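You operate a simulated robot arm through the tools that you are given. There is no shell and no other tool. Be economical: measure what you need, move in short steps, check, and stop when the job is done.

You run a simulated robot arm. Do the job below in one go: nothing can be reset, and whatever is moved stays where it is left.

TASK
Take the teal steel block and put it on top of the red case.

The check looks at the end state, three seconds after you hand in, the way a careful person would. Anything else that was tipped, shoved, dropped, spilled or broken makes it a failure.

THE ROBOT
A 7-joint arm with a two-finger parallel gripper, fixed in place. Base frame: the origin is at the foot of the arm, x ahead of it, y to its left, z up; the work surface is at about z = 860. Lengths are in mm, angles in rad, forces in N, time in s.
With the tool pointing down near the work surface it reaches from about 240 to 680 mm from the base axis. Its first joint turns from -1.152 to 1.152 rad. Payload 2.4 kg.
The TCP is the grasp point between the finger pads, 30 mm short of the fingertips. In the tool frame z runs along the fingers and y along their closing line. Largest opening 94 mm; finger width 28, thickness 10; the body of the gripper, 50 by 96 mm, starts 55 mm behind the TCP.
Orientation is told as [roll, pitch, yaw] about the base's x, y, z axes, in that order, counted from this pose: with the fingers straight down and closing along the base's y, the tool's x points along the base's -x, its y along +y and its z along -z.

THE INTERFACE
- The arm moves only by the tool jog_arm. Its argument "targets" is a list of rows, each an object (a shift or turn left out is 0, a gripper value left out holds the last) with "slide": the shift along the base's x, y, z in mm, a list of three; "yaw": the turn about the base's z in rad; "claw": the gripper command, from -1 (fully open) to 1 (shut), values between in proportion. In form: [{"slide": [tx, ty, tz], "yaw": yaw, "claw": claw}, ...]. A call has 1 to 20 rows; each row shifts and turns the commanded pose from where the row before left it. A row lasts 0.2 s, in which the tool goes at most 50 mm and 0.15 rad; a call with a longer step from one row to the next is refused whole, and so is a gripper value outside its range. Where a pose cannot be reached the arm comes as near as it can. A force on the tool above 40 N (or 10 N above the force at the start of the call, whichever is more), or a blocked arm, ends the call early, and 0.2 s more pass. The fingers move at their own pace (about 153 mm/s each) and stop on an object; they squeeze with about 23 N. The grip force told is the motor's: it shows also when the fingers shut on nothing. Time passes only in rows, and 0.2 s behind the last, so rows that do not move let the fingers close. The reply holds the time, the measured pose of the TCP, the force on the tool along the base axes, the opening and the grip force, in the units named above and with some noise.
- Cameras (640 x 400 px; columns grow to the right, rows downward): "scene" is fixed at [51.6, 490.7, 1441.8]; the picture's right is [-0.56, -0.83, 0.00], its down [-0.50, 0.34, -0.80] and it looks along [0.66, -0.44, -0.60] (base axes); focal length 367 px, centre (320, 200). "wrist" rides on the gripper at [-37, 0, -58] in the tool frame; the picture's right is [0.00, -1.00, 0.00], its down [0.97, 0.00, -0.24] and it looks along [0.24, 0.00, 0.97] (tool axes); focal length 218 px, centre (320, 200). There is no depth. A picture from a camera that has moved, and an enlarged one, comes with that camera's place and axes in the base frame and with its lens.
- grab_frame(camera): a new picture of that camera. It takes no simulated time.
- enlarge(camera, box): a new picture of the part [left, top, right, bottom] of that camera's present view, enlarged. It takes no simulated time.
- sign_off(): hands the job in; it is judged then, once.

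Go step by step. Nothing tells you positions but the pictures and the camera data: compare them with the known pose of the tool, close in by small moves and look again before you grip or let go. The budget is 90 turns and 36 pictures, counting those below and the enlarged ones. Unless the task says otherwise, let go and move clear before handing in, and close with one line.

The tools are called after "Call:" as name(argument=value, ...) on one line, values as JSON. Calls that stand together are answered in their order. jog_arm: Moves the arm, as the interface text tells. Its arguments: {"type":"object","properties":{"targets":{"type":"array"}},"required":["targets"]} The other tools are called the same way: grab_frame (camera) takes a picture; enlarge (camera, box) takes an enlarged picture of a part of a camera's view; sign_off () hands the job in.

At the start:

```text
time: 0.0
tcp_pos: [419.9, 180.1, 1113.3]
tcp_rot: [0.0, 0.0, 0.0]
ft_force: [0.2, -1.3, 0.0]
opening: 94.3
grasp_force: 0.0
```

scene: 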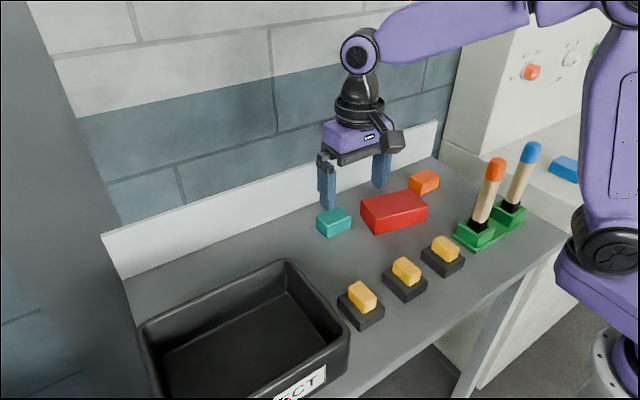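
wrist: 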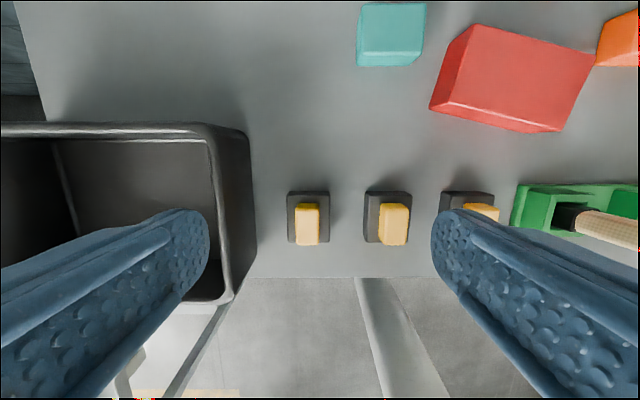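

The teal block seems to be near (580, 100) with its top around z 895, and the red case near (530, -30). I'll move above them at the same height and look.

Call:
jog_arm(targets=[{"slide": [28, -26, 0], "claw": -1}, {"slide": [28, -26, 0]}, {"slide": [28, -26, 0]}, {"slide": [28, -26, 0]}, {"slide": [28, -26, 0]}, {}])

Call:
grab_frame(camera="wrist")

Call:
enlarge(camera="scene", box=[290, 150, 450, 250])

```text
time: 1.4
tcp_pos: [560.9, 47.7, 1114.1]
tcp_rot: [0.0, -0.001, 0.001]
ft_force: [0.3, -0.2, 0.1]
opening: 93.9
grasp_force: 0.1
```

```text
33 pictures are left
camera wrist: at [597.6, 49.4, 1173.4], right [0.0, -1.0, 0.0], down [-0.97, 0.0, 0.24], along [-0.24, 0.0, -0.97], focal length 218 px, centre (320, 200)
```

wrist: 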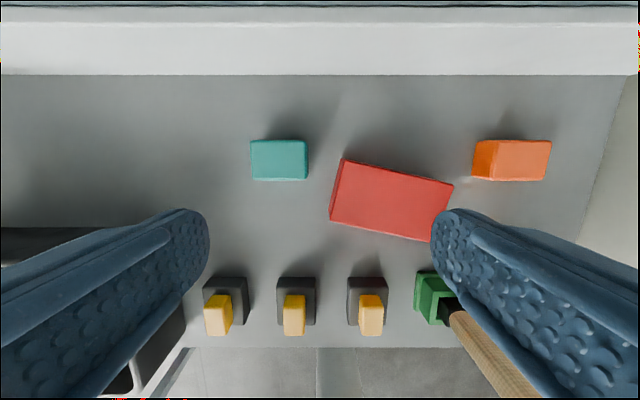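

```text
4.00 times, centred on (370, 200) of scene
camera zoom: at [51.6, 490.6, 1441.8], right [-0.56, -0.83, 0.0], down [-0.5, 0.34, -0.8], along [0.66, -0.44, -0.6], focal length 1469 px, centre (120, 200)
```

zoom: 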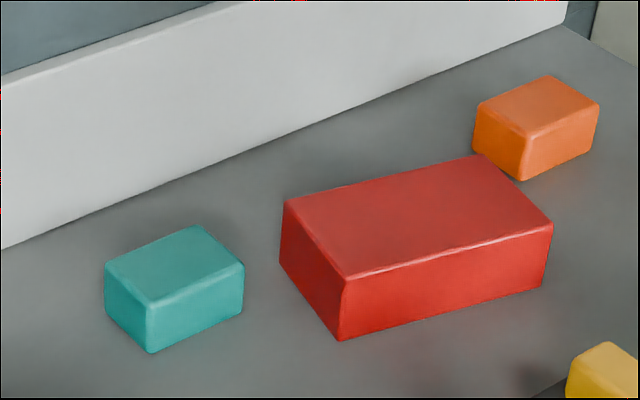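

The block is about 49 × 70 × 37 mm, centred near (580, 100.5). The case top is at about z 908, centred near (530, -39) and turned by about -0.2 rad. I'll go over the block, descend partway and check.

Call:
jog_arm(targets=[{"slide": [10, 25, 0]}, {"slide": [10, 25, 0]}, {"slide": [0, 0, -40]}, {"slide": [0, 0, -40]}, {"slide": [0, 0, -40]}, {"slide": [0, 0, -40]}, {}])

Call:
grab_frame(camera="wrist")

Call:
enlarge(camera="scene", box=[270, 150, 430, 250])

```text
time: 3.0
tcp_pos: [579.4, 99.4, 953.9]
tcp_rot: [0.001, -0.001, 0.0]
ft_force: [0.4, 0.0, 0.0]
opening: 94.3
grasp_force: 0.0
```

```text
31 pictures are left
camera wrist: at [616.7, 100.1, 1014.4], right [0.0, -1.0, 0.0], down [-0.97, 0.0, 0.24], along [-0.24, 0.0, -0.97], focal length 218 px, centre (320, 200)
```

wrist: 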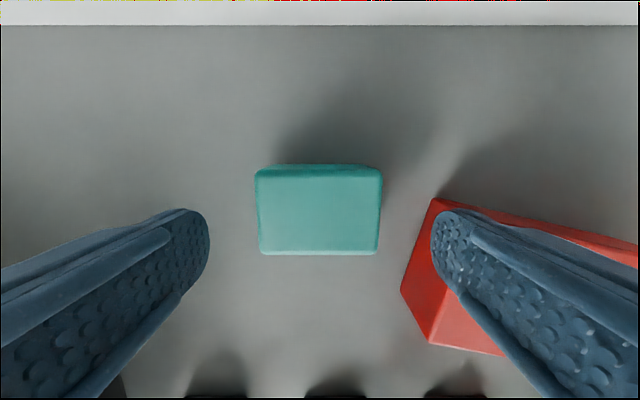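

```text
4.00 times, centred on (350, 200) of scene
camera zoom: at [51.6, 490.7, 1441.8], right [-0.56, -0.83, 0.0], down [-0.5, 0.34, -0.8], along [0.66, -0.44, -0.6], focal length 1469 px, centre (200, 200)
```

zoom: 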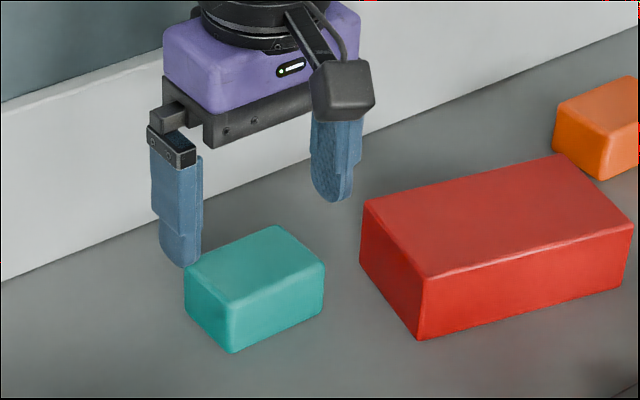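

The block is centred between the fingers and the case clears the right finger by about 20 mm. I'll descend to z 894 and close.

Call:
jog_arm(targets=[{"slide": [0, 0, -25]}, {"slide": [0, 0, -20]}, {"slide": [0, 0, -14]}, {}, {"claw": 1}, {}, {}, {}])

```text
time: 4.8
tcp_pos: [579.8, 98.1, 894.6]
tcp_rot: [-0.001, 0.0, -0.001]
ft_force: [-0.1, 0.4, -0.7]
opening: 74.2
grasp_force: 22.7
```

The fingers have stopped on the block at 74 mm with full grip force. Now a slow lift, then a look.

Call:
jog_arm(targets=[{"slide": [0, 0, 5]}, {"slide": [0, 0, 10]}, {"slide": [0, 0, 20]}, {"slide": [0, 0, 25]}, {"slide": [0, 0, 20]}, {}, {}])

Call:
enlarge(camera="scene", box=[270, 130, 430, 230])

Call:
grab_frame(camera="wrist")

```text
time: 6.4
tcp_pos: [581.7, 99.1, 975.5]
tcp_rot: [-0.001, 0.0, 0.001]
ft_force: [-0.1, 0.2, -3.2]
opening: 74.2
grasp_force: 23.0
```

```text
4.00 times, centred on (350, 180) of scene
camera zoom: at [51.6, 490.7, 1441.8], right [-0.56, -0.83, 0.0], down [-0.5, 0.34, -0.8], along [0.66, -0.44, -0.6], focal length 1469 px, centre (200, 280)
```

zoom: 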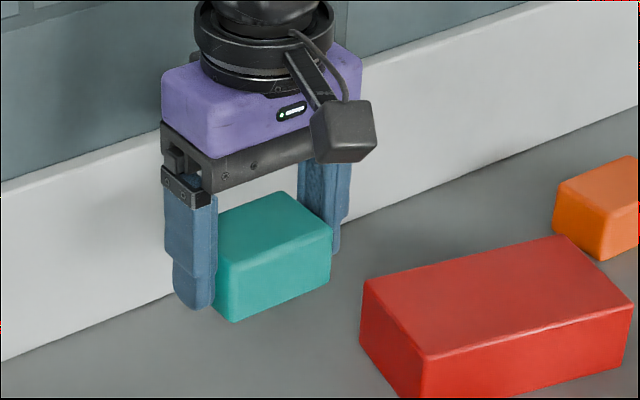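

```text
28 pictures are left
camera wrist: at [617.7, 100.1, 1035.2], right [0.0, -1.0, 0.0], down [-0.97, 0.0, 0.24], along [-0.24, 0.0, -0.97], focal length 218 px, centre (320, 200)
```

wrist: 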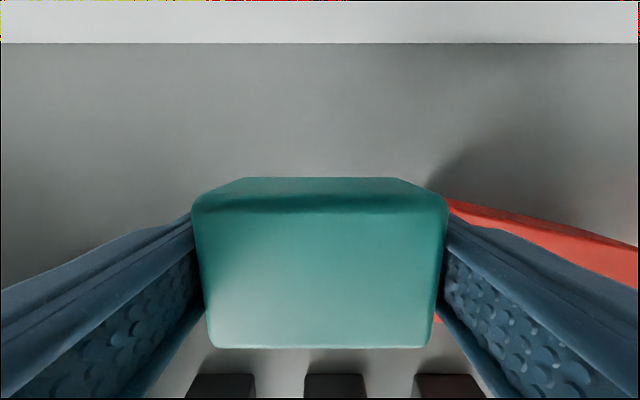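

The block is held firmly and level. I'll carry it over the case centre near (530, -39), turning about -0.21 rad to line up with the case, then look again.

Call:
jog_arm(targets=[{"slide": [-5, -14, 0], "yaw": -0.03}, {"slide": [-10, -28, 0], "yaw": -0.05}, {"slide": [-10, -28, 0], "yaw": -0.05}, {"slide": [-10, -28, 0], "yaw": -0.05}, {"slide": [-10, -28, 0], "yaw": -0.03}, {"slide": [-5, -13, 0]}, {}, {}])

Call:
enlarge(camera="scene", box=[310, 130, 470, 230])

Call:
grab_frame(camera="wrist")

```text
time: 8.2
tcp_pos: [530.7, -40.1, 974.5]
tcp_rot: [0.001, 0.0, -0.21]
ft_force: [-0.2, -0.3, -2.6]
opening: 74.0
grasp_force: 23.2
```

```text
4.00 times, centred on (390, 180) of scene
camera zoom: at [51.6, 490.6, 1441.8], right [-0.56, -0.83, 0.0], down [-0.5, 0.34, -0.8], along [0.66, -0.44, -0.6], focal length 1469 px, centre (40, 280)
```

zoom: 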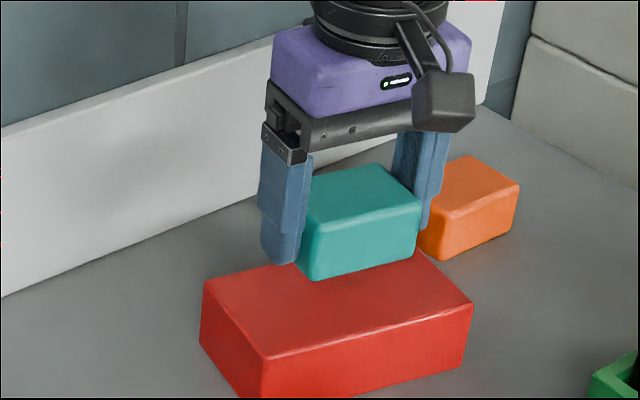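

```text
26 pictures are left
camera wrist: at [566.4, -46.5, 1033.6], right [-0.21, -0.98, 0.0], down [-0.95, 0.2, 0.24], along [-0.23, 0.05, -0.97], focal length 218 px, centre (320, 200)
```

wrist: 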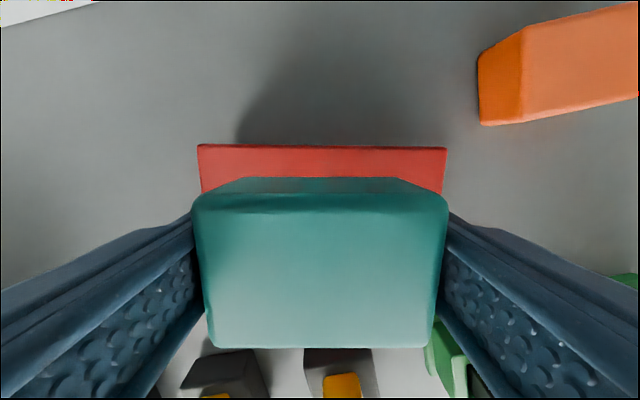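

Block and case are aligned and centred. I'll lower it close to the case top (contact expected near TCP z 943).

Call:
jog_arm(targets=[{"slide": [0, 0, -12]}, {"slide": [0, 0, -10]}, {"slide": [0, 0, -5]}, {}, {}])

Call:
enlarge(camera="scene", box=[350, 160, 430, 210])

```text
time: 9.4
tcp_pos: [530.4, -38.9, 947.0]
tcp_rot: [0.0, 0.0, -0.21]
ft_force: [-0.6, -1.5, -2.3]
opening: 74.3
grasp_force: 22.4
```

```text
8.00 times, centred on (390, 185) of scene
camera zoom: at [51.6, 490.7, 1441.8], right [-0.56, -0.83, 0.0], down [-0.5, 0.34, -0.8], along [0.66, -0.44, -0.6], focal length 2937 px, centre (-240, 320)
```

zoom: 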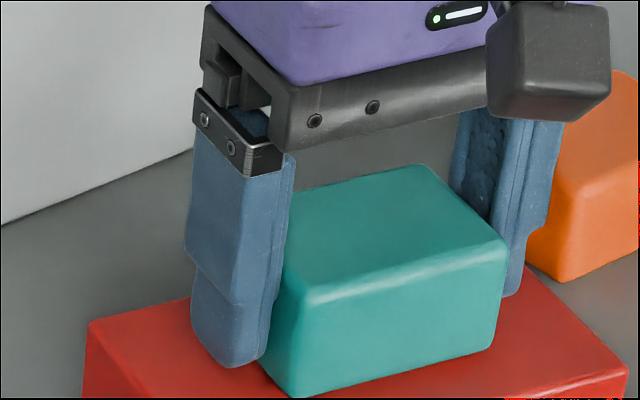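

There is no contact yet and the block is within a few mm of the case. I'll go on in tiny steps.

Call:
jog_arm(targets=[{"slide": [0, 0, -1]}, {"slide": [0, 0, -1]}, {}])

Call:
jog_arm(targets=[{"slide": [0, 0, -1]}, {}])

Call:
jog_arm(targets=[{"slide": [0, 0, -1]}, {}])

```text
time: 10.2
tcp_pos: [530.7, -38.6, 945.0]
tcp_rot: [0.001, 0.0, -0.209]
ft_force: [-0.7, -0.6, 0.3]
opening: 74.3
grasp_force: 22.6
```

```text
time: 10.8
tcp_pos: [530.4, -39.0, 944.6]
tcp_rot: [0.0, 0.0, -0.209]
ft_force: [-3.0, 1.0, 9.0]
opening: 74.1
grasp_force: 23.1
```

```text
time: 11.4
tcp_pos: [532.1, -39.4, 943.5]
tcp_rot: [-0.001, -0.003, -0.209]
ft_force: [-2.0, 2.3, 16.0]
opening: 74.3
grasp_force: 22.9
```

The block is seated on the case, as the upward force shows. I'll ease off the pressure, open the fingers, and rise straight up.

Call:
jog_arm(targets=[{"slide": [0, 0, 1.5]}, {}, {"claw": 0.2}, {"claw": -0.3}, {"claw": -1}, {}, {}])

Call:
enlarge(camera="scene", box=[340, 150, 440, 212])

```text
time: 13.0
tcp_pos: [530.6, -39.6, 944.2]
tcp_rot: [0.002, 0.0, -0.21]
ft_force: [0.5, -0.2, 0.1]
opening: 93.9
grasp_force: 0.1
```

```text
6.40 times, centred on (390, 181) of scene
camera zoom: at [51.6, 490.7, 1441.8], right [-0.56, -0.83, 0.0], down [-0.5, 0.34, -0.8], along [0.66, -0.44, -0.6], focal length 2350 px, centre (-128, 322)
```

zoom: 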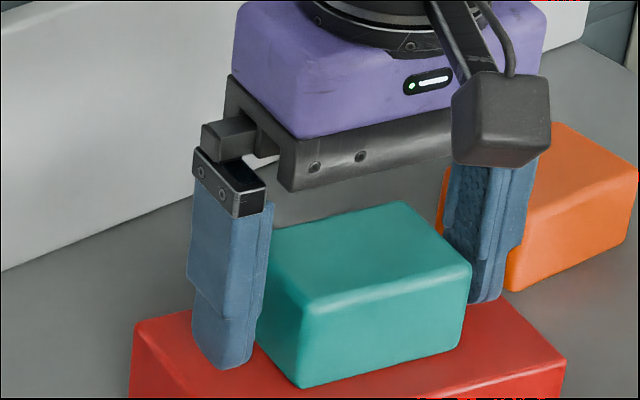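

The fingers are clear of the block on both sides. I'll rise now and check.

Call:
jog_arm(targets=[{"slide": [0, 0, 10]}, {"slide": [0, 0, 30]}, {"slide": [0, 0, 40]}, {"slide": [0, 0, 40]}, {"slide": [0, 0, 40]}, {}])

Call:
grab_frame(camera="wrist")

Call:
grab_frame(camera="scene")

```text
time: 14.4
tcp_pos: [529.6, -41.1, 1105.7]
tcp_rot: [0.001, -0.001, -0.209]
ft_force: [0.0, -0.3, 0.6]
opening: 94.0
grasp_force: 0.1
```

```text
23 pictures are left
camera wrist: at [566.2, -47.0, 1165.0], right [-0.21, -0.98, 0.0], down [-0.95, 0.2, 0.24], along [-0.24, 0.05, -0.97], focal length 218 px, centre (320, 200)
```

wrist: 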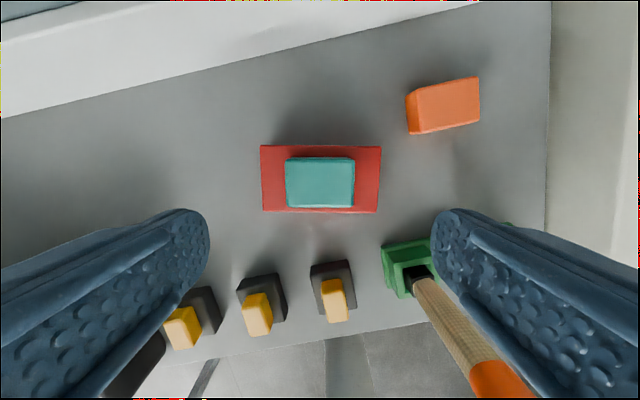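

```text
22 pictures are left
```

scene: 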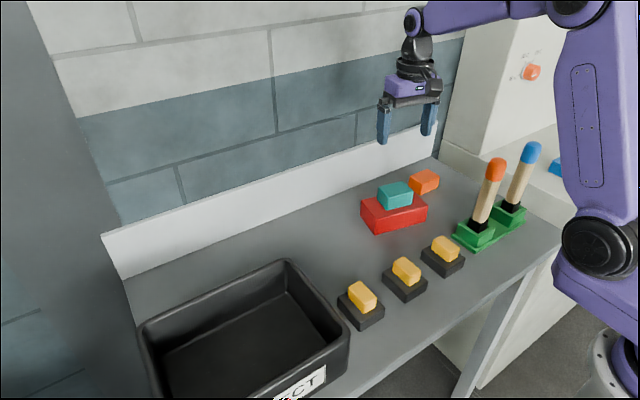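

The block rests flat and centred on the case, everything else is where it was, and the gripper is clear. I'm handing in.

Call:
sign_off()

```text
The job is handed in.
```

The teal steel block is sitting flat and centred on top of the red case; nothing else looked moved in the last pictures, and I handed in with the gripper open and clear.
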